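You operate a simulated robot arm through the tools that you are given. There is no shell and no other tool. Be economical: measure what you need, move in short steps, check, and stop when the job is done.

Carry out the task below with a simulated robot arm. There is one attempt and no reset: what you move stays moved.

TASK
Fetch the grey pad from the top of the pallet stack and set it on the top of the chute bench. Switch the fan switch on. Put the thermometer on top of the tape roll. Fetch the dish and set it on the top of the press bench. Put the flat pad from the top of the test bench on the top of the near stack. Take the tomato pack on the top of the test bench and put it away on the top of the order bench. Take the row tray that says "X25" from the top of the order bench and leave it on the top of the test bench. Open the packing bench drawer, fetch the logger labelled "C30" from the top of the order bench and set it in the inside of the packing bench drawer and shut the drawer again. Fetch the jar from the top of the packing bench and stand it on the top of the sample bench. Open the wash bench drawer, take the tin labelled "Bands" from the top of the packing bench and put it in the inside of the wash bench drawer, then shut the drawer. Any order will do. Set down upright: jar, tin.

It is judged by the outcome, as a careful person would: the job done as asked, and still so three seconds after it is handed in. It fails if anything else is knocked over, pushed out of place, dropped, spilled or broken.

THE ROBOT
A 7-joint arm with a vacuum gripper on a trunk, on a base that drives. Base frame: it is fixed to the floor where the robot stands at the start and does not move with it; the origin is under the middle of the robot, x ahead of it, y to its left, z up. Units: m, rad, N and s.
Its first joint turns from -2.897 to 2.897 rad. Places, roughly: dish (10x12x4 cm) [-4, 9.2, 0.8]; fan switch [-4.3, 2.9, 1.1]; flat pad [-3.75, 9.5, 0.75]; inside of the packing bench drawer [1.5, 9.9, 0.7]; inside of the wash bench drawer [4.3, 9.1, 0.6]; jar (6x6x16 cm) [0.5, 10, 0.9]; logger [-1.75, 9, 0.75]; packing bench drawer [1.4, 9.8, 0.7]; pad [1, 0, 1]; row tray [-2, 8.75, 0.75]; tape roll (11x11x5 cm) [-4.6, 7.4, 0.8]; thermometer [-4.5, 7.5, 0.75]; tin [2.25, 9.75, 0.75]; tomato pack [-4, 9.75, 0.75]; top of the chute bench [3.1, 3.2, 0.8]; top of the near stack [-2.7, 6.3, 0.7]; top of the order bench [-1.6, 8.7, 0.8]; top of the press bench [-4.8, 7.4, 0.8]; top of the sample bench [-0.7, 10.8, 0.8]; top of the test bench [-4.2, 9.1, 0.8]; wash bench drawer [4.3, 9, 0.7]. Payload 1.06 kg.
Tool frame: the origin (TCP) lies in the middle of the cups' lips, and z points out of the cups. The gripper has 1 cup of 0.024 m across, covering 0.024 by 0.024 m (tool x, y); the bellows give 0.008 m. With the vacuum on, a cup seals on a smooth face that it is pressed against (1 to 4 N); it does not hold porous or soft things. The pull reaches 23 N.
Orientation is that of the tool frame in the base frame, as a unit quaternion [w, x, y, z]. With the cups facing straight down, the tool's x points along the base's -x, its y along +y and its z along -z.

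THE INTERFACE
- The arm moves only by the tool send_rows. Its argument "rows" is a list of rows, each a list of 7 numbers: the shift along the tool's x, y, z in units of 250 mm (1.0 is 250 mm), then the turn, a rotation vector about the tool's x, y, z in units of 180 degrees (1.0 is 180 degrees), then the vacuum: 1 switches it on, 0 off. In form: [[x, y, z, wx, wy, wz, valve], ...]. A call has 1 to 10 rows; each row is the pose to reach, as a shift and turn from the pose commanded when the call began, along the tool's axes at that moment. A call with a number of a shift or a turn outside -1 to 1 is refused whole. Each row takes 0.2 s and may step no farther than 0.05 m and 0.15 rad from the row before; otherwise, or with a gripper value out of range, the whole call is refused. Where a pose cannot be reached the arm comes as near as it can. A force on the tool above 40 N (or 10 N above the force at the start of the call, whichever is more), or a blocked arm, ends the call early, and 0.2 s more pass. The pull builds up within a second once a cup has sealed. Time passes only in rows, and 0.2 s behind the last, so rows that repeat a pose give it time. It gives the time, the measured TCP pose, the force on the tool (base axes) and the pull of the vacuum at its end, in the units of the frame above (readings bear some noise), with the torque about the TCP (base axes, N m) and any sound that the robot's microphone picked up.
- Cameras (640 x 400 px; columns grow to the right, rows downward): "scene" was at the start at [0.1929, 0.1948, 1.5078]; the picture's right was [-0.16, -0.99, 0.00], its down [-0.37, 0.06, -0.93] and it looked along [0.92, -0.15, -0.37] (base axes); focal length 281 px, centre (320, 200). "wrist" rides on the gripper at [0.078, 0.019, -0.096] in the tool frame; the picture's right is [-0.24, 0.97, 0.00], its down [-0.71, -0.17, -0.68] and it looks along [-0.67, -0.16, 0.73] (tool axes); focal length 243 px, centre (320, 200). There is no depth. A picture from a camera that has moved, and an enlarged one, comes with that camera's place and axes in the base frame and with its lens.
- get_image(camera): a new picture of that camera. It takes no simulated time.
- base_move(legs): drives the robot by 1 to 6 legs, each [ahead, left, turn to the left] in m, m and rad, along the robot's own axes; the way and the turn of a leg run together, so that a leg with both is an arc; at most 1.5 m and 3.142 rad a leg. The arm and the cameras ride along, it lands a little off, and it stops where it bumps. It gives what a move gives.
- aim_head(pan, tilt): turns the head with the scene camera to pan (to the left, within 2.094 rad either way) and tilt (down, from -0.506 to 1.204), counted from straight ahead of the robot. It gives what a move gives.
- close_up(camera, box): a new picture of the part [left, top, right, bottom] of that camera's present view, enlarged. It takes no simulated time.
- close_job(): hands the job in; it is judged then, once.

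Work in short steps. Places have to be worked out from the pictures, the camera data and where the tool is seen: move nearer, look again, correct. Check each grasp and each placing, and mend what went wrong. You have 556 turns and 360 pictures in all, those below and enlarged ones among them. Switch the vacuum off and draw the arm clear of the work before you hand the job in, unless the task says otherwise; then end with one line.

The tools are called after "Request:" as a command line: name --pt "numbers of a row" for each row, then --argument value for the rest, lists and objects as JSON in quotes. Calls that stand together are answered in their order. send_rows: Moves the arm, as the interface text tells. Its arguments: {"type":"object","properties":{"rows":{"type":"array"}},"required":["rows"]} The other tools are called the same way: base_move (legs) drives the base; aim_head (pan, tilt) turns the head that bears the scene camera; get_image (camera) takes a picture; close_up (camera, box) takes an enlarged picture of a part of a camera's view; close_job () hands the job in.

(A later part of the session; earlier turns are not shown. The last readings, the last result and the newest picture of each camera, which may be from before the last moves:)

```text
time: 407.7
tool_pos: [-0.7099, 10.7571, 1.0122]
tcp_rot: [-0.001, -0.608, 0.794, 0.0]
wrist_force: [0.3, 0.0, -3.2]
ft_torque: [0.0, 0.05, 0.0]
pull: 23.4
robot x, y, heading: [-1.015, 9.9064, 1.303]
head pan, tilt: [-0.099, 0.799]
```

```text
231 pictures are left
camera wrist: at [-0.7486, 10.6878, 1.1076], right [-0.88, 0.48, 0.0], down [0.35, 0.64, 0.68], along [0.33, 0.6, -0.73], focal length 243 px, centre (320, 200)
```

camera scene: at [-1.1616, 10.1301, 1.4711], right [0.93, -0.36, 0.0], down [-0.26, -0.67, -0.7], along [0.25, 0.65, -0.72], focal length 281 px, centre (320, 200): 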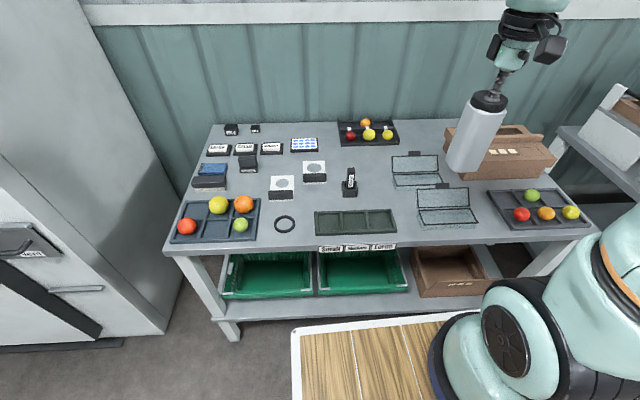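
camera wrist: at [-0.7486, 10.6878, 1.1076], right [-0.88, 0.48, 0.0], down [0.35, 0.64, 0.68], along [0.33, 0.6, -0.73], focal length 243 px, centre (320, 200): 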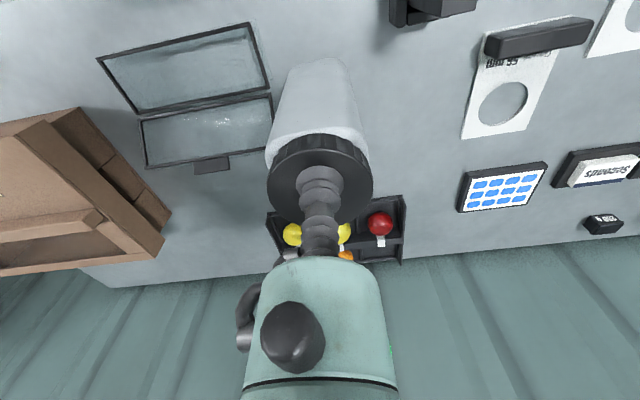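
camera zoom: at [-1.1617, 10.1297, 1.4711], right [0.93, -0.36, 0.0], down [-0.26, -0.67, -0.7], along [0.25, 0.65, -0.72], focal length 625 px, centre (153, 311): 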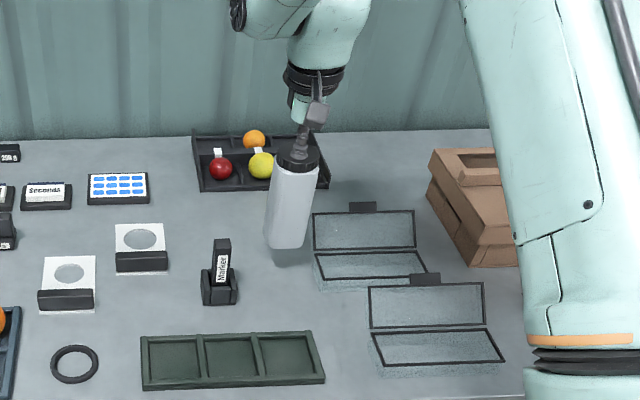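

Good clearance. Nudge 1 cm left and lower to contact.

Request:
send_rows --pt "0 0.04 0.05 0 0 0 1" --pt "0 0.04 0.09 0 0 0 1" --pt "0 0.04 0.12 0 0 0 1" --pt "0 0.04 0.135 0 0 0 1"

```text
time: 408.7
tool_pos: [-0.7198, 10.7592, 0.9769]
tcp_rot: [-0.003, -0.608, 0.794, -0.001]
wrist_force: [-0.3, 1.0, -3.4]
ft_torque: [-0.03, 0.02, -0.01]
pull: 22.9
robot x, y, heading: [-1.0164, 9.9029, 1.304]
head pan, tilt: [-0.099, 0.799]
```

Request:
send_rows --pt "0 0 0.012 0 0 0 1" --pt "0 0 0.024 0 0 0 1" --pt "0 0 0.032 0 0 0 1"

```text
time: 409.5
tool_pos: [-0.7186, 10.7603, 0.9693]
tcp_rot: [-0.001, -0.608, 0.794, 0.0]
wrist_force: [-0.3, 0.2, -3.3]
ft_torque: [-0.02, 0.0, -0.02]
pull: 23.6
robot x, y, heading: [-1.0175, 9.9011, 1.302]
head pan, tilt: [-0.099, 0.799]
```

Request:
send_rows --pt "0 0 0.012 0 0 0 1" --pt "0 0 0.024 0 0 0 1" --pt "0 0 0.036 0 0 0 1"

Request:
close_up --camera "scene" --box '[330, 80, 450, 220]'

```text
time: 410.3
tool_pos: [-0.7184, 10.7605, 0.9598]
tcp_rot: [-0.001, -0.608, 0.794, 0.0]
wrist_force: [1.0, 0.4, -3.6]
ft_torque: [-0.01, 0.03, -0.01]
pull: 23.1
robot x, y, heading: [-1.0145, 9.9066, 1.303]
head pan, tilt: [-0.099, 0.799]
```

```text
2.86 times, centred on (390, 150) of scene
camera zoom: at [-1.1616, 10.1301, 1.471], right [0.93, -0.36, 0.0], down [-0.26, -0.67, -0.7], along [0.25, 0.65, -0.72], focal length 803 px, centre (120, 343)
```

zoom: 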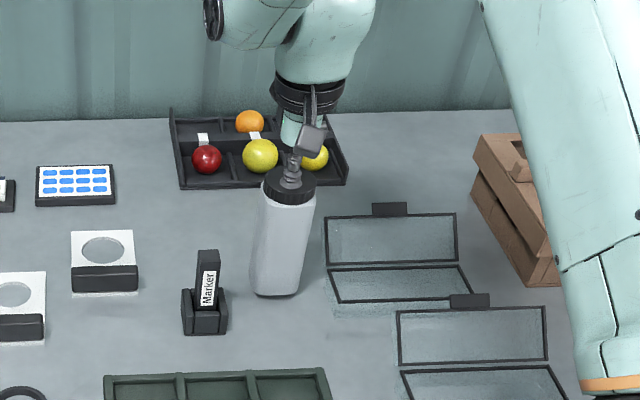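

Request:
send_rows --pt "0 0 0.012 0 0 0 1" --pt "0 0 0.024 0 0 0 1" --pt "0 0 0.036 0 0 0 1" --pt "0 0 0.04 0 0 0 1"

```text
time: 411.3
tool_pos: [-0.719, 10.7596, 0.9502]
tcp_rot: [-0.001, -0.609, 0.794, 0.001]
wrist_force: [0.3, -1.9, 6.7]
ft_torque: [-0.06, 0.05, 0.0]
pull: 23.1
robot x, y, heading: [-1.0146, 9.9037, 1.304]
head pan, tilt: [-0.099, 0.799]
```

Contact. Ease slightly, release and lift.

Request:
send_rows --pt "0 0 -0.008 0 0 0 0" --pt "0 0 -0.012 0 0 0 0" --pt "0 0 -0.012 0 0 0 0" --pt "0 0 -0.016 0 0 0 0" --pt "0 0 -0.04 0 0 0 0" --pt "0 0 -0.12 0 0 0 0" --pt "0 0 -0.3 0 0 0 0" --pt "0 0 -0.49 0 0 0 0" --pt "0 0 -0.68 0 0 0 0" --pt "0 0 -0.87 0 0 0 0"

Request:
close_up --camera "scene" --box '[300, 80, 480, 240]'

```text
time: 413.5
tool_pos: [-0.7196, 10.7623, 1.1697]
tcp_rot: [-0.002, -0.608, 0.794, 0.0]
wrist_force: [-0.1, 0.4, -0.5]
ft_torque: [0.0, -0.01, 0.03]
pull: 0.0
robot x, y, heading: [-1.0146, 9.9036, 1.306]
head pan, tilt: [-0.099, 0.799]
```

```text
2.50 times, centred on (390, 160) of scene
camera zoom: at [-1.1615, 10.1304, 1.471], right [0.93, -0.36, 0.0], down [-0.26, -0.67, -0.7], along [0.25, 0.65, -0.72], focal length 703 px, centre (145, 300)
```

zoom: 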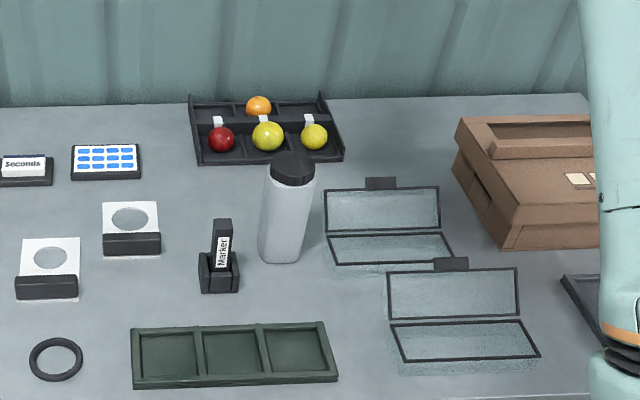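

Jar stands well. Retract, back off, and turn around to face the order bench (south).

Request:
send_rows --pt "0.1 0 -0.1 0 0 0 0" --pt "0.29 0 -0.15 0 0 0 0" --pt "0.48 0 -0.2 0 0 0 0" --pt "0.67 0 -0.25 0 0 0 0" --pt "0.86 0 -0.3 0 0 0 0" --pt "1 0 -0.4 0 0 0 0"

Request:
base_move --legs '[[-0.2, 0, 0], [0, 0, -3.12]]'

Request:
aim_head --pan 0.0 --tilt 0.6

Request:
get_image --camera "scene"

```text
time: 414.9
tool_pos: [-0.7827, 10.5186, 1.2681]
tcp_rot: [-0.002, -0.608, 0.794, 0.0]
wrist_force: [-0.4, 0.2, -0.3]
ft_torque: [-0.03, 0.02, -0.02]
pull: 0.2
robot x, y, heading: [-1.0137, 9.9008, 1.3]
head pan, tilt: [-0.099, 0.799]
```

```text
time: 423.8
tool_pos: [-1.2827, 9.0872, 1.2686]
tcp_rot: [0.001, 0.784, 0.62, 0.003]
wrist_force: [0.7, 0.0, 0.5]
ft_torque: [0.02, -0.03, 0.0]
pull: 0.0
robot x, y, heading: [-1.0726, 9.7067, -1.806]
head pan, tilt: [-0.099, 0.799]
```

```text
time: 424.5
tool_pos: [-1.2819, 9.0864, 1.2695]
tcp_rot: [0.0, 0.785, 0.62, 0.001]
wrist_force: [-0.6, -1.0, 0.0]
ft_torque: [0.04, 0.02, -0.01]
pull: 0.1
robot x, y, heading: [-1.0658, 9.7095, -1.809]
head pan, tilt: [0.0, 0.6]
```

```text
228 pictures are left
camera scene: at [-0.9075, 9.4759, 1.4878], right [-0.97, 0.24, 0.0], down [0.13, 0.55, -0.82], along [-0.19, -0.8, -0.57], focal length 281 px, centre (320, 200)
```

scene: 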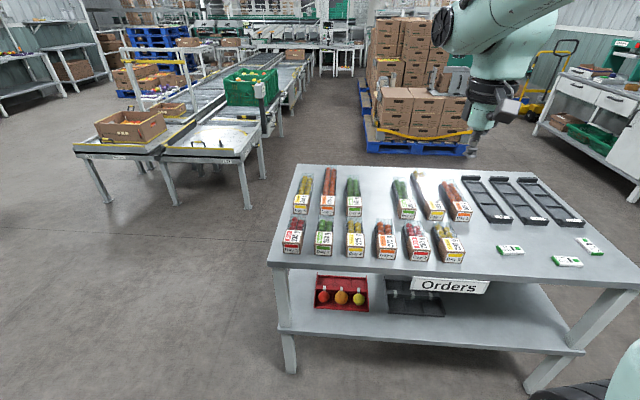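

The order bench with labels facing me. Zoom on the right side (trays and loggers).

Request:
close_up --camera "scene" --box '[450, 160, 640, 290]'

```text
3.08 times, centred on (545, 225) of scene
camera zoom: at [-0.9075, 9.4759, 1.4878], right [-0.97, 0.24, 0.0], down [0.13, 0.55, -0.82], along [-0.19, -0.8, -0.57], focal length 865 px, centre (-372, 123)
```

zoom: 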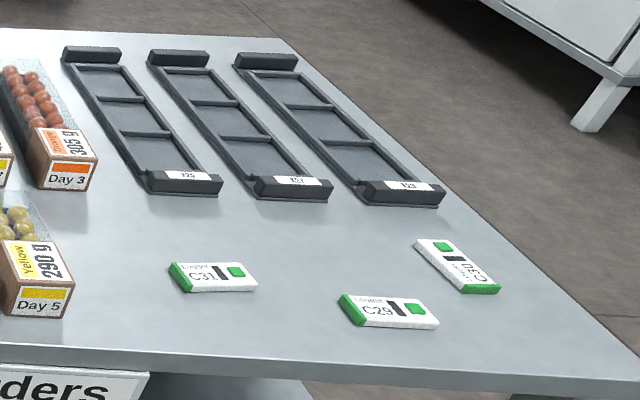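

C30 is the right-most logger, ≈(−1.96,9.01). Shift right and a bit closer.

Request:
base_move --legs '[[0.08, -0.35, -0.03]]'

Request:
aim_head --pan -0.5 --tilt 0.8

Request:
get_image --camera "scene"

Request:
get_image --camera "wrist"

```text
time: 426.8
tool_pos: [-1.6595, 9.1029, 1.2682]
tcp_rot: [0.001, 0.794, 0.607, 0.001]
wrist_force: [-0.1, -0.3, 0.8]
ft_torque: [0.0, -0.03, -0.02]
pull: 0.0
robot x, y, heading: [-1.4288, 9.7184, -1.838]
head pan, tilt: [0.0, 0.6]
```

```text
time: 427.7
tool_pos: [-1.6598, 9.1041, 1.2703]
tcp_rot: [0.0, 0.795, 0.607, 0.001]
wrist_force: [-0.6, 0.1, 0.9]
ft_torque: [0.02, 0.01, 0.02]
pull: 0.0
robot x, y, heading: [-1.4232, 9.7176, -1.838]
head pan, tilt: [-0.499, 0.799]
```

```text
226 pictures are left
camera scene: at [-1.306, 9.508, 1.4711], right [-0.72, 0.69, 0.0], down [0.5, 0.52, -0.7], along [-0.48, -0.5, -0.72], focal length 281 px, centre (320, 200)
```

scene: 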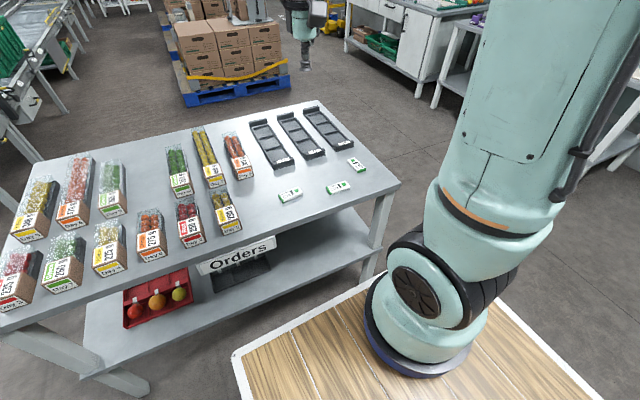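

```text
225 pictures are left
camera wrist: at [-1.6218, 9.1752, 1.3655], right [0.88, -0.48, 0.0], down [-0.35, -0.64, 0.68], along [-0.33, -0.6, -0.73], focal length 243 px, centre (320, 200)
```

wrist: 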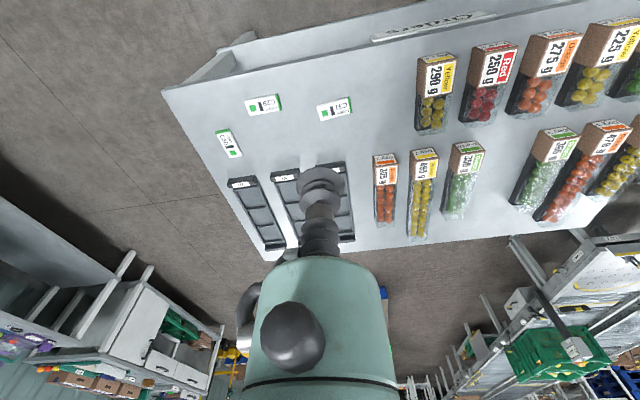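

Request:
close_up --camera "wrist" --box '[200, 80, 370, 200]'

Request:
close_up --camera "scene" --box '[240, 95, 400, 215]'

```text
3.33 times, centred on (285, 140) of wrist
camera zoom: at [-1.6218, 9.1752, 1.3655], right [0.88, -0.48, 0.0], down [-0.35, -0.64, 0.68], along [-0.33, -0.6, -0.73], focal length 809 px, centre (437, 400)
```

zoom: 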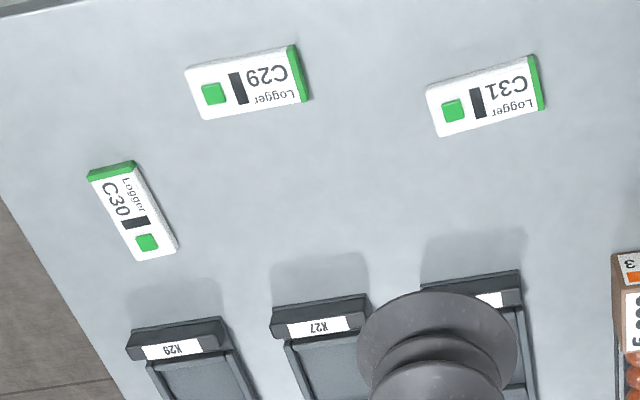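

```text
3.33 times, centred on (320, 155) of scene
camera zoom: at [-1.306, 9.508, 1.4711], right [-0.72, 0.69, 0.0], down [0.5, 0.52, -0.7], along [-0.48, -0.5, -0.72], focal length 937 px, centre (320, 350)
```

zoom: 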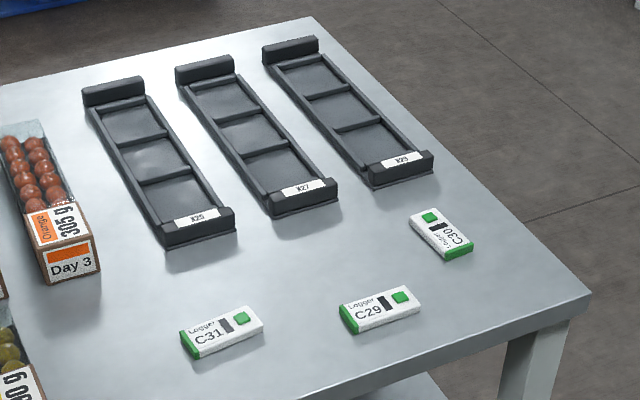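

C30 confirmed; X25 is the left-most tray. Move above C30 at ≈(−1.987,9.011).

Request:
send_rows --pt "-0.08 -0.14 0.08 0 0 0 0" --pt "-0.16 -0.28 0.16 0 0 0 0" --pt "-0.24 -0.42 0.24 0 0 0 0" --pt "-0.32 -0.56 0.32 0 0 0 0" --pt "-0.4 -0.7 0.4 0 0 0 0" --pt "-0.5 -0.84 0.5 0 0 0 0" --pt "-0.6 -1.0 0.55 0 0 0 0"

Request:
send_rows --pt "-0.1 -0.16 0 0 0 0 0" --pt "-0.1 -0.16 0.19 0 0 0 0" --pt "-0.1 -0.16 0.38 0 0 0 0" --pt "-0.1 -0.16 0.57 0 0 0 0" --pt "-0.1 -0.16 0.76 0 0 0 0" --pt "-0.1 -0.16 0.92 0 0 0 0"

Request:
get_image --camera "wrist"

```text
time: 429.3
tool_pos: [-1.9405, 9.0238, 1.1305]
tcp_rot: [0.0, 0.794, 0.608, 0.002]
wrist_force: [-0.1, 0.2, 1.1]
ft_torque: [-0.03, 0.03, 0.03]
pull: 0.0
robot x, y, heading: [-1.4256, 9.7191, -1.834]
head pan, tilt: [-0.499, 0.799]
```

```text
time: 430.7
tool_pos: [-1.986, 9.0114, 0.9019]
tcp_rot: [0.0, 0.794, 0.607, 0.001]
wrist_force: [-0.3, 0.7, -0.4]
ft_torque: [0.01, 0.01, -0.02]
pull: 0.0
robot x, y, heading: [-1.4248, 9.7175, -1.837]
head pan, tilt: [-0.499, 0.799]
```

```text
222 pictures are left
camera wrist: at [-1.9468, 9.0827, 0.9977], right [0.88, -0.48, 0.0], down [-0.35, -0.64, 0.68], along [-0.33, -0.6, -0.73], focal length 243 px, centre (320, 200)
```

wrist: 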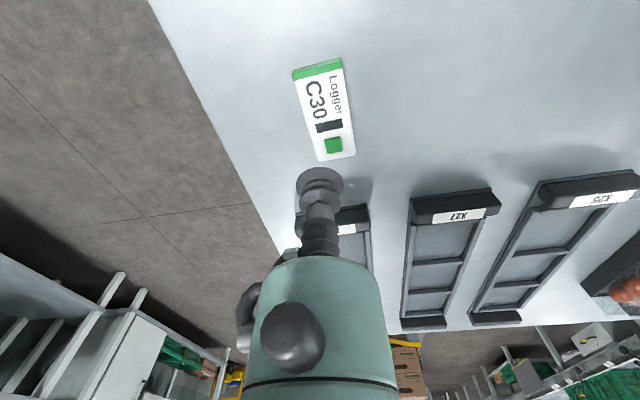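

Perfectly aligned. Descend with vacuum.

Request:
send_rows --pt "0 0 0.18 0 0 0 1" --pt "0 0 0.3 0 0 0 1" --pt "0 0 0.35 0 0 0 1" --pt "0 0 0.37 0 0 0 1" --pt "0 0 0.38 0 0 0 1"

```text
time: 431.9
tool_pos: [-1.9848, 9.0113, 0.806]
tcp_rot: [-0.001, 0.794, 0.608, 0.0]
wrist_force: [0.0, 2.5, 17.0]
ft_torque: [0.01, 0.01, -0.01]
pull: 22.5
robot x, y, heading: [-1.4244, 9.7183, -1.837]
head pan, tilt: [-0.499, 0.799]
```

Sealed. Lift.

Request:
send_rows --pt "0 0 -0.02 0 0 0 1" --pt "0 0 -0.06 0 0 0 1" --pt "0 0 -0.2 0 0 0 1" --pt "0 0 -0.39 0 0 0 1" --pt "0 0 -0.58 0 0 0 1" --pt "0 0 -0.77 0 0 0 1" --pt "0 0 -0.96 0 0 0 1"

Request:
get_image --camera "wrist"

```text
time: 433.5
tool_pos: [-1.9865, 9.0111, 1.0452]
tcp_rot: [-0.001, 0.794, 0.608, 0.001]
wrist_force: [-0.4, 0.0, -0.9]
ft_torque: [0.03, -0.03, 0.02]
pull: 23.0
robot x, y, heading: [-1.4242, 9.7177, -1.838]
head pan, tilt: [-0.499, 0.799]
```

```text
221 pictures are left
camera wrist: at [-1.9477, 9.0833, 1.1419], right [0.88, -0.48, 0.0], down [-0.35, -0.64, 0.68], along [-0.33, -0.6, -0.73], focal length 243 px, centre (320, 200)
```

wrist: 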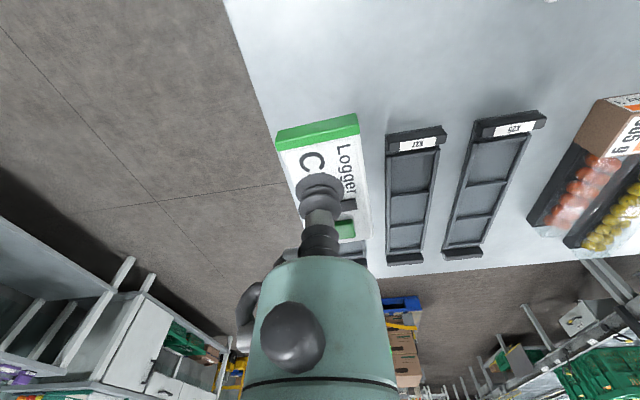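

Retract, turn east, and drive to the open packing drawer.

Request:
send_rows --pt "0.08 0.15 -0.1 0 0 0 1" --pt "0.16 0.3 -0.2 0 0 0 1" --pt "0.24 0.45 -0.3 0 0 0 1" --pt "0.32 0.6 -0.4 0 0 0 1" --pt "0.4 0.75 -0.5 0 0 0 1" --pt "0.48 0.9 -0.6 0 0 0 1"

Request:
base_move --legs '[[0, 0, 1.56], [1.3, 0, 0], [0.65, 0.08, 0]]'

Request:
aim_head --pan 0.8 --tilt 0.8

Request:
get_image --camera "scene"

```text
time: 434.9
tool_pos: [-1.7366, 9.0673, 1.1956]
tcp_rot: [-0.001, 0.795, 0.607, 0.002]
wrist_force: [-1.0, 0.3, -1.6]
ft_torque: [0.01, -0.02, 0.04]
pull: 22.6
robot x, y, heading: [-1.4301, 9.7174, -1.841]
head pan, tilt: [-0.499, 0.799]
```

```text
time: 448.4
tool_pos: [1.091, 8.9165, 1.1966]
tcp_rot: [0.0, 0.144, 0.99, 0.001]
wrist_force: [-0.7, 0.6, -0.4]
ft_torque: [-0.01, 0.04, -0.01]
pull: 23.5
robot x, y, heading: [0.4447, 9.2435, -0.292]
head pan, tilt: [-0.499, 0.799]
```

```text
time: 449.8
tool_pos: [1.0888, 8.9161, 1.1958]
tcp_rot: [-0.001, 0.144, 0.99, 0.002]
wrist_force: [0.3, -0.8, -0.7]
ft_torque: [-0.02, 0.0, 0.01]
pull: 22.9
robot x, y, heading: [0.4466, 9.2428, -0.289]
head pan, tilt: [0.799, 0.799]
```

```text
220 pictures are left
camera scene: at [0.6741, 9.4537, 1.471], right [0.49, -0.87, 0.0], down [-0.63, -0.35, -0.7], along [0.61, 0.34, -0.72], focal length 281 px, centre (320, 200)
```

scene: 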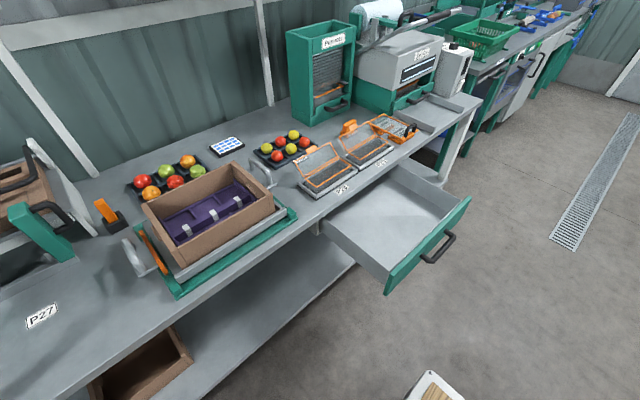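

Advance 0.12 m, then swing the tool left over the drawer.

Request:
base_move --legs '[[0.12, 0, 0.01]]'

Request:
send_rows --pt "0.02 0.19 0 0 0 0 1" --pt "0.04 0.38 0 0 0 0 1" --pt "0.05 0.57 0 0 0 0 1" --pt "0.06 0.76 0 0 0 0 1" --pt "0.07 0.95 0 0 0 0 1"

Request:
send_rows --pt "0.02 0.19 0.03 0 0 0 1" --pt "0.04 0.38 0.06 0 0 0 1" --pt "0.05 0.57 0.09 0 0 0 1" --pt "0.06 0.76 0.12 0 0 0 1" --pt "0.07 0.95 0.15 0 0 0 1"

Request:
get_image --camera "scene"

Request:
get_image --camera "wrist"

```text
time: 451.1
tool_pos: [1.2079, 8.8897, 1.1959]
tcp_rot: [-0.001, 0.14, 0.99, 0.001]
wrist_force: [0.2, 0.0, -0.5]
ft_torque: [-0.04, -0.01, -0.03]
pull: 23.0
robot x, y, heading: [0.5609, 9.2061, -0.277]
head pan, tilt: [0.799, 0.799]
```

```text
time: 452.3
tool_pos: [1.2554, 9.1213, 1.1963]
tcp_rot: [-0.001, 0.142, 0.99, 0.0]
wrist_force: [-0.7, -0.9, -0.3]
ft_torque: [0.06, 0.0, 0.03]
pull: 23.9
robot x, y, heading: [0.56, 9.2053, -0.285]
head pan, tilt: [0.799, 0.799]
```

```text
time: 453.5
tool_pos: [1.3047, 9.3549, 1.1596]
tcp_rot: [-0.001, 0.14, 0.99, 0.001]
wrist_force: [0.0, -0.7, 0.2]
ft_torque: [0.03, 0.01, -0.01]
pull: 23.4
robot x, y, heading: [0.5626, 9.207, -0.287]
head pan, tilt: [0.799, 0.799]
```

```text
219 pictures are left
camera scene: at [0.788, 9.4208, 1.4711], right [0.49, -0.87, 0.0], down [-0.62, -0.35, -0.7], along [0.61, 0.34, -0.72], focal length 281 px, centre (320, 200)
```

scene: 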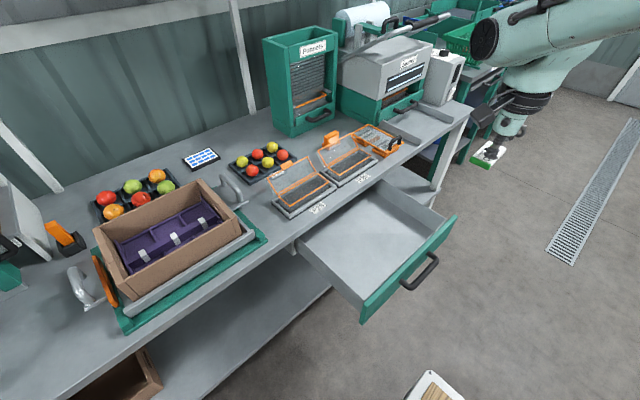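

```text
218 pictures are left
camera wrist: at [1.2343, 9.396, 1.2564], right [0.5, 0.87, 0.0], down [0.63, -0.36, 0.68], along [0.59, -0.34, -0.73], focal length 243 px, centre (320, 200)
```

wrist: 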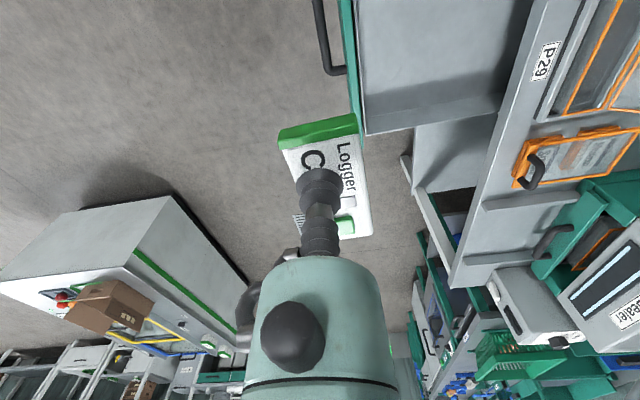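

Move over the drawer interior and descend part-way.

Request:
send_rows --pt "0 0.19 0 0 0 0 1" --pt "0 0.38 0 0 0 0 1" --pt "0 0.57 0.05 0 0 0 1" --pt "0 0.646 0.2 0 0 0 1" --pt "0 0.646 0.39 0 0 0 1" --pt "0 0.646 0.58 0 0 0 1" --pt "0 0.646 0.77 0 0 0 1" --pt "0 0.646 0.96 0 0 0 1"

Request:
get_image --camera "wrist"

Request:
get_image --camera "scene"

```text
time: 455.3
tool_pos: [1.3503, 9.5105, 0.9208]
tcp_rot: [0.0, 0.141, 0.99, 0.001]
wrist_force: [-0.6, 0.2, -0.1]
ft_torque: [-0.01, 0.0, 0.01]
pull: 22.6
robot x, y, heading: [0.5591, 9.2046, -0.279]
head pan, tilt: [0.799, 0.799]
```

```text
217 pictures are left
camera wrist: at [1.2795, 9.5513, 1.0166], right [0.49, 0.87, 0.0], down [0.63, -0.36, 0.68], along [0.59, -0.34, -0.73], focal length 243 px, centre (320, 200)
```

wrist: 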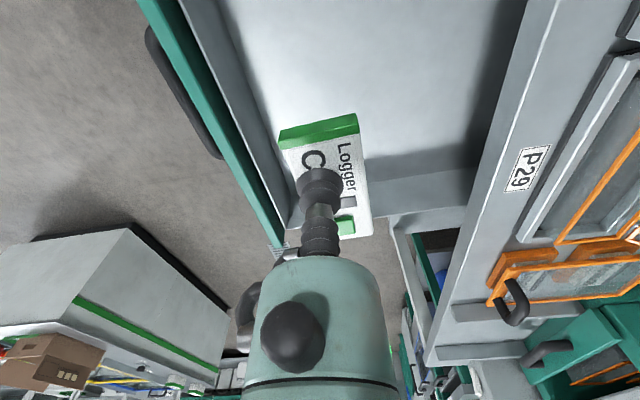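

```text
216 pictures are left
camera scene: at [0.7878, 9.4213, 1.4711], right [0.49, -0.87, 0.0], down [-0.62, -0.35, -0.7], along [0.61, 0.34, -0.72], focal length 281 px, centre (320, 200)
```

scene: 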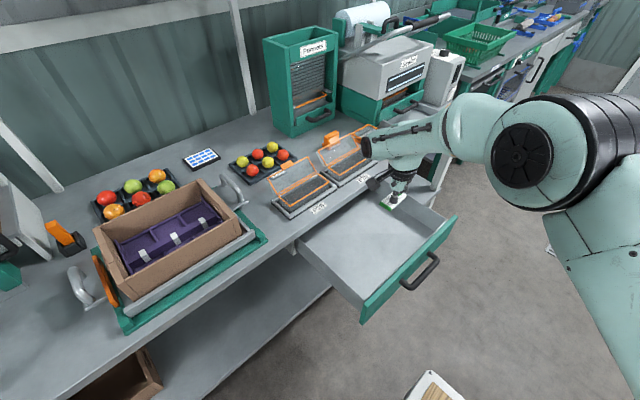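

Landing spot is fine; shift 3.5 cm toward the drawer front to keep the wrist clear of the bench items, then lower.

Request:
send_rows --pt "0 -0.14 0.03 0 0 0 1" --pt "0 -0.14 0.2 0 0 0 1" --pt "0 -0.14 0.38 0 0 0 1" --pt "0 -0.14 0.56 0 0 0 1" --pt "0 -0.14 0.7 0 0 0 1"

Request:
get_image --camera "scene"

Request:
get_image --camera "wrist"

```text
time: 456.5
tool_pos: [1.34, 9.4783, 0.7466]
tcp_rot: [-0.001, 0.14, 0.99, 0.001]
wrist_force: [0.3, 0.0, 0.6]
ft_torque: [-0.03, -0.01, -0.03]
pull: 23.3
robot x, y, heading: [0.5602, 9.21, -0.282]
head pan, tilt: [0.799, 0.799]
```

```text
215 pictures are left
camera scene: at [0.7879, 9.4214, 1.4711], right [0.49, -0.87, 0.0], down [-0.62, -0.35, -0.7], along [0.61, 0.34, -0.72], focal length 281 px, centre (320, 200)
```

scene: 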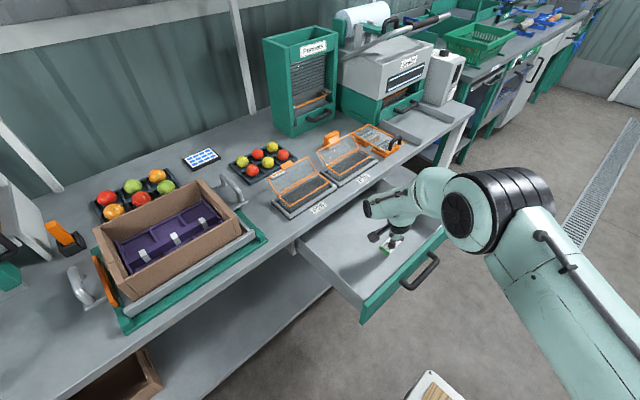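

```text
214 pictures are left
camera wrist: at [1.2696, 9.5196, 0.8413], right [0.5, 0.87, 0.0], down [0.63, -0.36, 0.68], along [0.59, -0.34, -0.73], focal length 243 px, centre (320, 200)
```

wrist: 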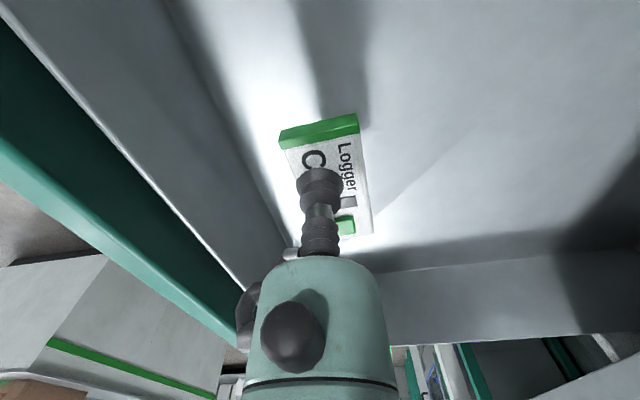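

Request:
send_rows --pt "0 0 0.05 0 0 0 1" --pt "0 0 0.1 0 0 0 1" --pt "0 0 0.14 0 0 0 1" --pt "0 0 0.17 0 0 0 1"

```text
time: 457.5
tool_pos: [1.3407, 9.4783, 0.7026]
tcp_rot: [-0.001, 0.14, 0.99, 0.001]
wrist_force: [0.6, 0.5, -0.5]
ft_torque: [0.0, 0.02, -0.02]
pull: 23.1
robot x, y, heading: [0.5612, 9.2086, -0.279]
head pan, tilt: [0.799, 0.799]
```

Request:
send_rows --pt "0 0 0.016 0 0 0 1" --pt "0 0 0.032 0 0 0 1" --pt "0 0 0.048 0 0 0 1" --pt "0 0 0.06 0 0 0 1"

Request:
get_image --camera "wrist"

```text
time: 458.5
tool_pos: [1.341, 9.4788, 0.6897]
tcp_rot: [0.001, 0.139, 0.99, 0.002]
wrist_force: [-2.4, 1.1, 19.9]
ft_torque: [-0.01, -0.03, 0.06]
pull: 22.8
robot x, y, heading: [0.5614, 9.2079, -0.284]
head pan, tilt: [0.799, 0.799]
```

```text
213 pictures are left
camera wrist: at [1.2699, 9.5194, 0.7854], right [0.49, 0.87, 0.0], down [0.63, -0.36, 0.68], along [0.6, -0.34, -0.73], focal length 243 px, centre (320, 200)
```

wrist: 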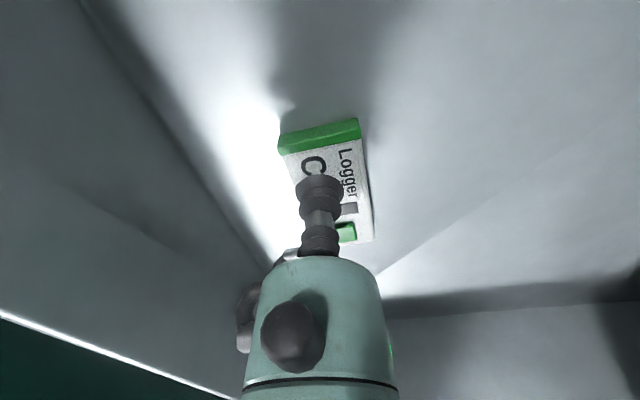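

Contact on the drawer floor. Ease, release, lift.

Request:
send_rows --pt "0 0 -0.012 0 0 0 0" --pt "0 0 -0.02 0 0 0 0" --pt "0 0 -0.02 0 0 0 0" --pt "0 0 -0.024 0 0 0 0" --pt "0 0 -0.06 0 0 0 0" --pt "0 0 -0.2 0 0 0 0" --pt "0 0 -0.39 0 0 0 0" --pt "0 0 -0.58 0 0 0 0" --pt "0 -0.1 -0.76 0 0 0 0" --pt "0 -0.25 -0.88 0 0 0 0"

Request:
get_image --camera "scene"

Request:
get_image --camera "wrist"

```text
refused: row 9 steps farther than a row can; nothing moved
```

```text
212 pictures are left
camera scene: at [0.7872, 9.4213, 1.4712], right [0.49, -0.87, 0.0], down [-0.62, -0.35, -0.7], along [0.61, 0.34, -0.72], focal length 281 px, centre (320, 200)
```

scene: 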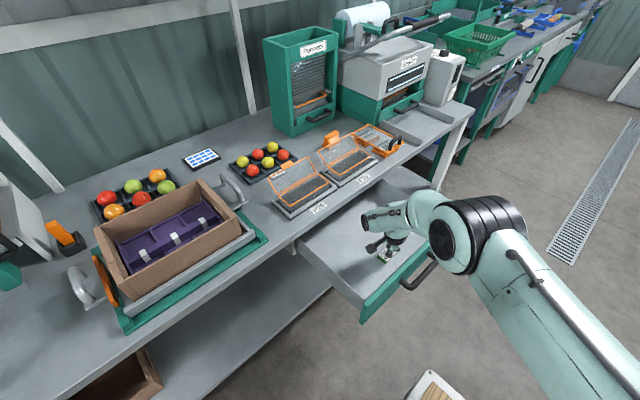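

```text
211 pictures are left
camera wrist: at [1.2699, 9.5194, 0.7854], right [0.49, 0.87, 0.0], down [0.63, -0.36, 0.68], along [0.6, -0.34, -0.73], focal length 243 px, centre (320, 200)
```

wrist: 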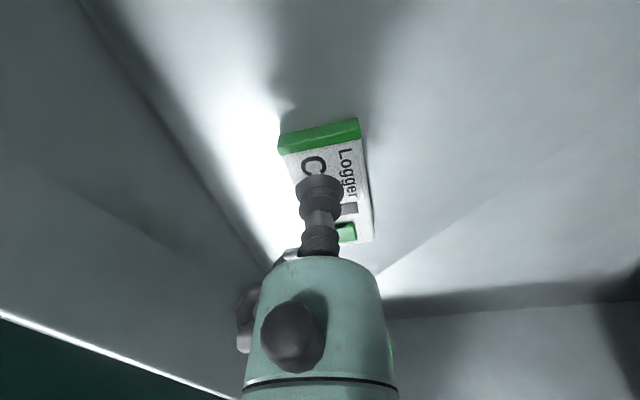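

Refused for a row step; resend without the sideways part.

Request:
send_rows --pt "0 0 -0.012 0 0 0 0" --pt "0 0 -0.02 0 0 0 0" --pt "0 0 -0.02 0 0 0 0" --pt "0 0 -0.024 0 0 0 0" --pt "0 0 -0.06 0 0 0 0" --pt "0 0 -0.2 0 0 0 0" --pt "0 0 -0.39 0 0 0 0" --pt "0 0 -0.58 0 0 0 0" --pt "0 0 -0.77 0 0 0 0" --pt "0 0 -0.96 0 0 0 0"

Request:
get_image --camera "wrist"

```text
time: 460.7
tool_pos: [1.3401, 9.4779, 0.9261]
tcp_rot: [-0.001, 0.139, 0.99, -0.001]
wrist_force: [0.3, -0.8, 0.0]
ft_torque: [0.02, -0.01, 0.0]
pull: 0.0
robot x, y, heading: [0.5625, 9.2055, -0.281]
head pan, tilt: [0.799, 0.799]
```

```text
210 pictures are left
camera wrist: at [1.2708, 9.5177, 1.0237], right [0.49, 0.87, 0.0], down [0.63, -0.36, 0.68], along [0.59, -0.34, -0.73], focal length 243 px, centre (320, 200)
```

wrist: 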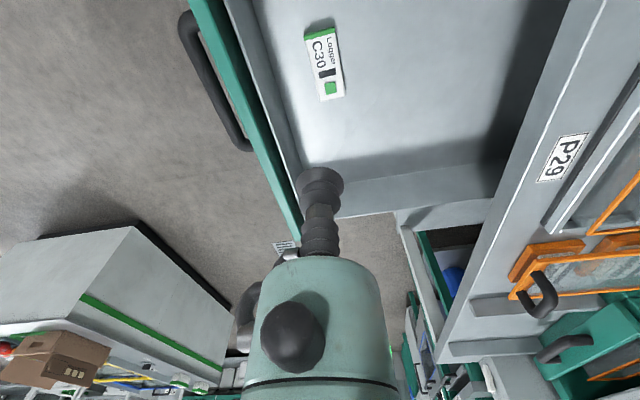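

Logger is in. Retreat and roll the tool to push the drawer shut.

Request:
send_rows --pt "0 0 -0.19 0 0 0 0" --pt "0.02 -0.1 -0.35 0 0 0 0" --pt "0.06 -0.22 -0.5 0 0 0 0" --pt "0.12 -0.36 -0.6 0 0 0 0" --pt "0.2 -0.52 -0.65 0 0 0 0" --pt "0.28 -0.68 -0.7 0 0 0 0" --pt "0.36 -0.84 -0.75 0 0 0 0" --pt "0.42 -1.0 -0.8 0 0 0 0"

Request:
send_rows --pt "0.02 -0.08 0.0 -0.044 0 0 0" --pt "0.04 -0.16 0.0 -0.088 0 0 0" --pt "0.06 -0.24 0.02 -0.132 0 0 0" --pt "0.08 -0.32 0.04 -0.176 0 0 0" --pt "0.08 -0.4 0.06 -0.22 0 0 0" --pt "0.08 -0.48 0.08 -0.264 0 0 0" --pt "0.08 -0.56 0.1 -0.308 0 0 0" --pt "0.08 -0.64 0.12 -0.352 0 0 0" --pt "0.08 -0.7 0.14 -0.396 0 0 0" --pt "0.08 -0.75 0.16 -0.44 0 0 0"

```text
time: 462.5
tool_pos: [1.1704, 9.2661, 1.1267]
tcp_rot: [-0.001, 0.139, 0.99, 0.001]
wrist_force: [0.4, -0.4, -0.1]
ft_torque: [-0.05, 0.0, 0.02]
pull: 0.1
robot x, y, heading: [0.5599, 9.2077, -0.283]
head pan, tilt: [0.799, 0.799]
```

```text
time: 464.7
tool_pos: [1.0995, 9.0895, 1.0874]
tcp_rot: [0.088, 0.108, 0.761, 0.633]
wrist_force: [0.2, 0.4, -0.5]
ft_torque: [0.0, -0.04, -0.02]
pull: 0.1
robot x, y, heading: [0.5646, 9.2108, -0.281]
head pan, tilt: [0.799, 0.799]
```

Request:
send_rows --pt "0.02 -0.14 0.1 -0.012 0 0 0" --pt "0.04 -0.28 0.2 -0.024 0 0 0" --pt "0.06 -0.42 0.3 -0.036 0 0 0" --pt "0.08 -0.56 0.4 -0.048 0 0 0" --pt "0.08 -0.7 0.5 -0.059 0 0 0"

Request:
send_rows --pt "0 -0.17 0.05 0 0 0 0" --pt "0 -0.34 0.1 0 0 0 0" --pt "0 -0.51 0.15 0 0 0 0" --pt "0 -0.67 0.2 0 0 0 0"

Request:
get_image --camera "wrist"

```text
time: 465.9
tool_pos: [1.1045, 9.1836, 0.8931]
tcp_rot: [0.098, 0.1, 0.701, 0.7]
wrist_force: [0.1, -0.6, 0.7]
ft_torque: [-0.01, 0.02, -0.02]
pull: 0.0
robot x, y, heading: [0.5631, 9.2103, -0.283]
head pan, tilt: [0.799, 0.799]
```

```text
time: 466.9
tool_pos: [1.1185, 9.2309, 0.723]
tcp_rot: [0.098, 0.099, 0.701, 0.699]
wrist_force: [-0.1, 0.3, 0.0]
ft_torque: [-0.01, 0.0, -0.01]
pull: 0.1
robot x, y, heading: [0.5652, 9.205, -0.283]
head pan, tilt: [0.799, 0.799]
```

```text
209 pictures are left
camera wrist: at [1.0168, 9.1625, 0.744], right [0.23, -0.06, 0.97], down [0.49, -0.85, -0.17], along [0.84, 0.52, -0.16], focal length 243 px, centre (320, 200)
```

wrist: 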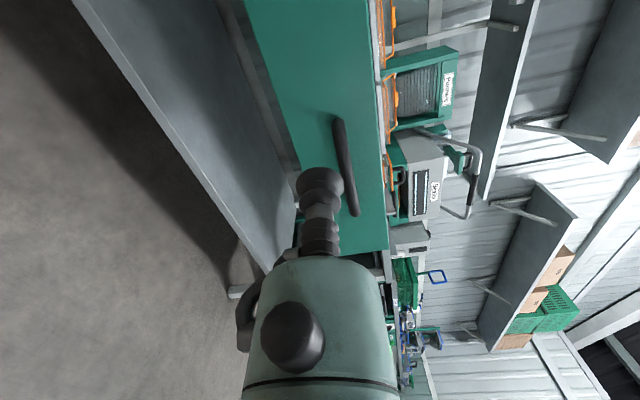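

Push the drawer closed.

Request:
send_rows --pt "0 0 0.16 0 0 0 0" --pt "0 0 0.32 0 0 0 0" --pt "0 0 0.48 0 0 0 0" --pt "0 0 0.62 0 0 0 0" --pt "0 0 0.74 0 0 0 0" --pt "0 0 0.82 0 0 0 0" --pt "0 0 0.91 0 0 0 0" --pt "0 0 1.0 0 0 0 0"

Request:
send_rows --pt "0 0 0.1 0 0 0 0" --pt "0 0 0.2 0 0 0 0" --pt "0 0 0.3 0 0 0 0" --pt "0 0 0.4 0 0 0 0" --pt "0 0 0.5 0 0 0 0" --pt "0 0 0.6 0 0 0 0" --pt "0 0 0.7 0 0 0 0" --pt "0 0 0.8 0 0 0 0" --pt "0 0 0.9 0 0 0 0" --pt "0 0 0.98 0 0 0 0"

Request:
send_rows --pt "0 0 0.03 0 0 0 0" --pt "0 0 0.06 0 0 0 0" --pt "0 0 0.09 0 0 0 0" --pt "0 0 0.11 0 0 0 0"

Request:
get_image --camera "scene"

```text
time: 468.7
tool_pos: [1.1886, 9.4714, 0.723]
tcp_rot: [0.098, 0.1, 0.701, 0.7]
wrist_force: [0.2, -0.9, -0.5]
ft_torque: [-0.02, 0.03, -0.01]
pull: 0.0
robot x, y, heading: [0.5629, 9.2113, -0.29]
head pan, tilt: [0.799, 0.799]
```

```text
time: 470.9
tool_pos: [1.2562, 9.7066, 0.7219]
tcp_rot: [0.098, 0.1, 0.701, 0.7]
wrist_force: [0.9, 0.5, -0.1]
ft_torque: [0.0, 0.0, 0.04]
pull: 0.1
robot x, y, heading: [0.564, 9.208, -0.285]
head pan, tilt: [0.799, 0.799]
```

```text
time: 471.9
tool_pos: [1.2622, 9.7322, 0.7235]
tcp_rot: [0.098, 0.1, 0.701, 0.699]
wrist_force: [-17.9, -34.9, 6.8]
ft_torque: [-0.23, -0.09, -0.27]
pull: 0.0
robot x, y, heading: [0.5639, 9.205, -0.282]
head pan, tilt: [0.799, 0.799]
```

```text
208 pictures are left
camera scene: at [0.7873, 9.4197, 1.4713], right [0.49, -0.87, 0.0], down [-0.62, -0.35, -0.7], along [0.61, 0.34, -0.72], focal length 281 px, centre (320, 200)
```

scene: 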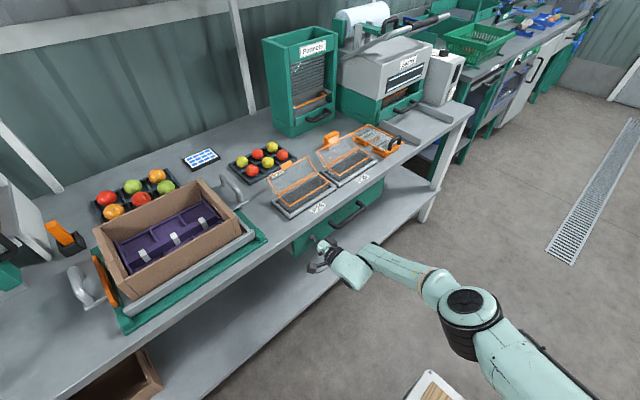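

Drawer fully shut. Retreat and unroll the tool.

Request:
send_rows --pt "0 0 -0.15 0 0 0 0" --pt "0 0 -0.34 0 0 0 0" --pt "0 0 -0.53 0 0 0 0" --pt "0 0 -0.72 0 0 0 0" --pt "0 0 -0.9 0 0 0 0" --pt "0 0.1 -1.0 0 0 0 0"

Request:
send_rows --pt "0 0.16 -0.1 0 0 0 0" --pt "0 0.32 -0.2 0 0 0 0" --pt "0 0.48 -0.3 0 0 0 0" --pt "0 0.64 -0.4 0 0 0 0" --pt "0 0.8 -0.5 0 0 0 0" --pt "0 0.96 -0.6 0 0 0 0"

Request:
send_rows --pt "0 0.08 -0.05 0.046 0 0 0" --pt "0 0.16 -0.1 0.092 0 0 0" --pt "0 0.24 -0.15 0.138 0 0 0" --pt "0 0.32 -0.2 0.184 0 0 0" --pt "0 0.4 -0.25 0.23 0 0 0" --pt "0 0.48 -0.3 0.276 0 0 0" --pt "0 0.56 -0.35 0.322 0 0 0" --pt "0 0.64 -0.4 0.368 0 0 0" --pt "0 0.72 -0.45 0.414 0 0 0" --pt "0 0.8 -0.5 0.46 0 0 0"

```text
time: 473.3
tool_pos: [1.1929, 9.4934, 0.7487]
tcp_rot: [0.098, 0.099, 0.701, 0.699]
wrist_force: [-0.4, 0.2, -0.3]
ft_torque: [-0.02, -0.03, 0.01]
pull: 0.1
robot x, y, heading: [0.5622, 9.2096, -0.281]
head pan, tilt: [0.799, 0.799]
```

```text
time: 474.7
tool_pos: [1.1536, 9.349, 0.9877]
tcp_rot: [0.098, 0.101, 0.701, 0.7]
wrist_force: [0.2, 1.5, 0.6]
ft_torque: [0.0, 0.0, 0.03]
pull: 0.1
robot x, y, heading: [0.5616, 9.2086, -0.286]
head pan, tilt: [0.799, 0.799]
```

```text
time: 476.9
tool_pos: [1.1185, 9.2279, 1.1901]
tcp_rot: [0.008, 0.141, 0.988, 0.06]
wrist_force: [-0.1, -0.2, -0.3]
ft_torque: [0.03, 0.0, 0.02]
pull: 0.1
robot x, y, heading: [0.5582, 9.2062, -0.282]
head pan, tilt: [0.799, 0.799]
```

Level the tool, then back west and turn to face the order bench again for tray X25.

Request:
send_rows --pt "0 -0.1 0 0.02 0 0 0" --pt "0 -0.25 -0.05 0.039 0 0 0" --pt "0 -0.4 -0.1 0.039 0 0 0"

Request:
base_move --legs '[[-1.0, -0.05, 0], [-1.0, 0, 0], [0, 0, -1.56]]'

Request:
aim_head --pan -0.3 --tilt 0.8

Request:
get_image --camera "scene"

Request:
get_image --camera "wrist"

```text
time: 477.7
tool_pos: [1.0909, 9.1322, 1.2007]
tcp_rot: [0.0, 0.139, 0.99, 0.0]
wrist_force: [0.4, 0.2, 1.1]
ft_torque: [-0.02, -0.02, 0.01]
pull: 0.1
robot x, y, heading: [0.5633, 9.2098, -0.287]
head pan, tilt: [0.799, 0.799]
```

```text
time: 491.4
tool_pos: [-1.4245, 9.1806, 1.2029]
tcp_rot: [0.001, 0.793, 0.609, 0.0]
wrist_force: [-0.2, -1.2, -0.2]
ft_torque: [0.0, 0.0, 0.01]
pull: 0.0
robot x, y, heading: [-1.3585, 9.7106, -1.836]
head pan, tilt: [0.799, 0.799]
```

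```text
time: 492.7
tool_pos: [-1.425, 9.1791, 1.2008]
tcp_rot: [0.0, 0.792, 0.61, 0.002]
wrist_force: [0.6, 0.3, -0.6]
ft_torque: [0.0, 0.02, -0.01]
pull: 0.0
robot x, y, heading: [-1.3594, 9.7126, -1.83]
head pan, tilt: [-0.3, 0.799]
```

```text
207 pictures are left
camera scene: at [-1.2233, 9.4909, 1.471], right [-0.85, 0.53, 0.0], down [0.38, 0.61, -0.7], along [-0.37, -0.59, -0.72], focal length 281 px, centre (320, 200)
```

scene: 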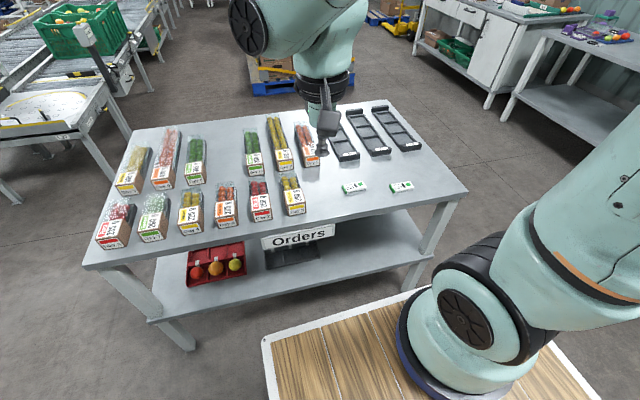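

```text
206 pictures are left
camera wrist: at [-1.3868, 9.2521, 1.2982], right [0.88, -0.48, 0.0], down [-0.35, -0.64, 0.68], along [-0.33, -0.6, -0.73], focal length 243 px, centre (320, 200)
```

wrist: 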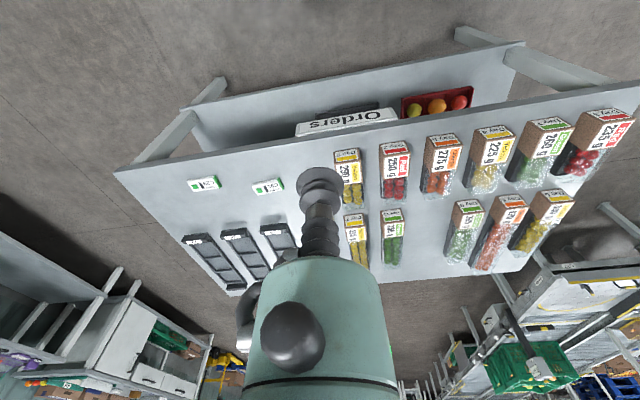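

Tray X25 is ~1.1 m ahead; move 0.24 m closer, then advance the tool.

Request:
base_move --legs '[[0.24, -0.05, -0.01]]'

Request:
send_rows --pt "-0.15 -0.1 0 0 0 0 0" --pt "-0.3 -0.2 0 0 0 0 0" --pt "-0.45 -0.3 0 0 0 0 0" --pt "-0.6 -0.4 0 0 0 0 0" --pt "-0.75 -0.5 0 0 0 0 0" --pt "-0.9 -0.6 0 0 0 0 0"

Request:
get_image --camera "wrist"

```text
time: 494.5
tool_pos: [-1.5416, 8.9595, 1.2021]
tcp_rot: [0.0, 0.795, 0.606, 0.001]
wrist_force: [0.6, -0.5, 0.3]
ft_torque: [-0.02, -0.01, -0.02]
pull: 0.1
robot x, y, heading: [-1.4739, 9.4914, -1.843]
head pan, tilt: [-0.3, 0.799]
```

```text
time: 495.9
tool_pos: [-1.7445, 8.7839, 1.2002]
tcp_rot: [0.001, 0.796, 0.606, 0.001]
wrist_force: [0.4, 0.2, -0.3]
ft_torque: [-0.04, 0.02, 0.01]
pull: 0.0
robot x, y, heading: [-1.4681, 9.4903, -1.84]
head pan, tilt: [-0.3, 0.799]
```

```text
205 pictures are left
camera wrist: at [-1.7073, 8.8549, 1.297], right [0.87, -0.48, 0.0], down [-0.35, -0.64, 0.68], along [-0.33, -0.6, -0.73], focal length 243 px, centre (320, 200)
```

wrist: 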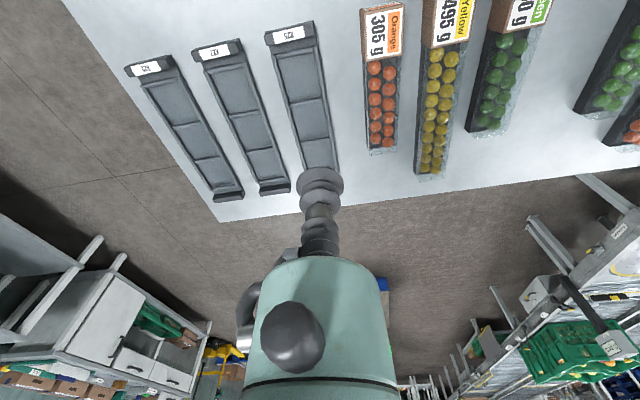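

Middle compartment of X25 at ≈(−1.835,8.679). Move over and descend.

Request:
send_rows --pt "-0.16 -0.08 0 0 0 0 0" --pt "-0.33 -0.16 0 0 0 0 0" --pt "-0.5 -0.237 0 0 0 0 0" --pt "-0.5 -0.237 0.19 0 0 0 0" --pt "-0.5 -0.237 0.38 0 0 0 0" --pt "-0.5 -0.237 0.57 0 0 0 0" --pt "-0.5 -0.237 0.76 0 0 0 0" --pt "-0.5 -0.237 0.95 0 0 0 0"

Request:
get_image --camera "wrist"

```text
time: 497.7
tool_pos: [-1.8351, 8.6794, 0.9627]
tcp_rot: [0.0, 0.796, 0.606, 0.001]
wrist_force: [1.1, 0.3, -0.2]
ft_torque: [0.0, 0.0, 0.01]
pull: 0.0
robot x, y, heading: [-1.4714, 9.4924, -1.841]
head pan, tilt: [-0.3, 0.799]
```

```text
204 pictures are left
camera wrist: at [-1.7974, 8.7506, 1.0591], right [0.87, -0.49, 0.0], down [-0.35, -0.64, 0.68], along [-0.33, -0.6, -0.73], focal length 243 px, centre (320, 200)
```

wrist: 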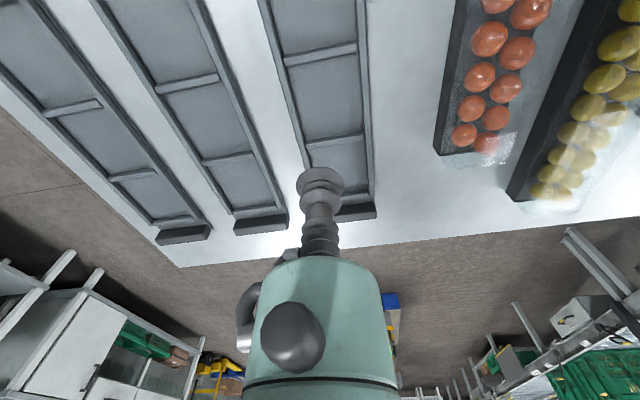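

Aligned with middle compartment. Descend with vacuum.

Request:
send_rows --pt "0 0 0.18 0 0 0 1" --pt "0 0 0.36 0 0 0 1" --pt "0 0 0.52 0 0 0 1" --pt "0 0 0.57 0 0 0 1" --pt "0 0 0.59 0 0 0 1"

```text
time: 498.9
tool_pos: [-1.8358, 8.6785, 0.8153]
tcp_rot: [0.001, 0.796, 0.606, 0.001]
wrist_force: [-0.9, -0.4, -0.9]
ft_torque: [0.01, 0.0, -0.01]
pull: 0.0
robot x, y, heading: [-1.4717, 9.4912, -1.841]
head pan, tilt: [-0.3, 0.799]
```

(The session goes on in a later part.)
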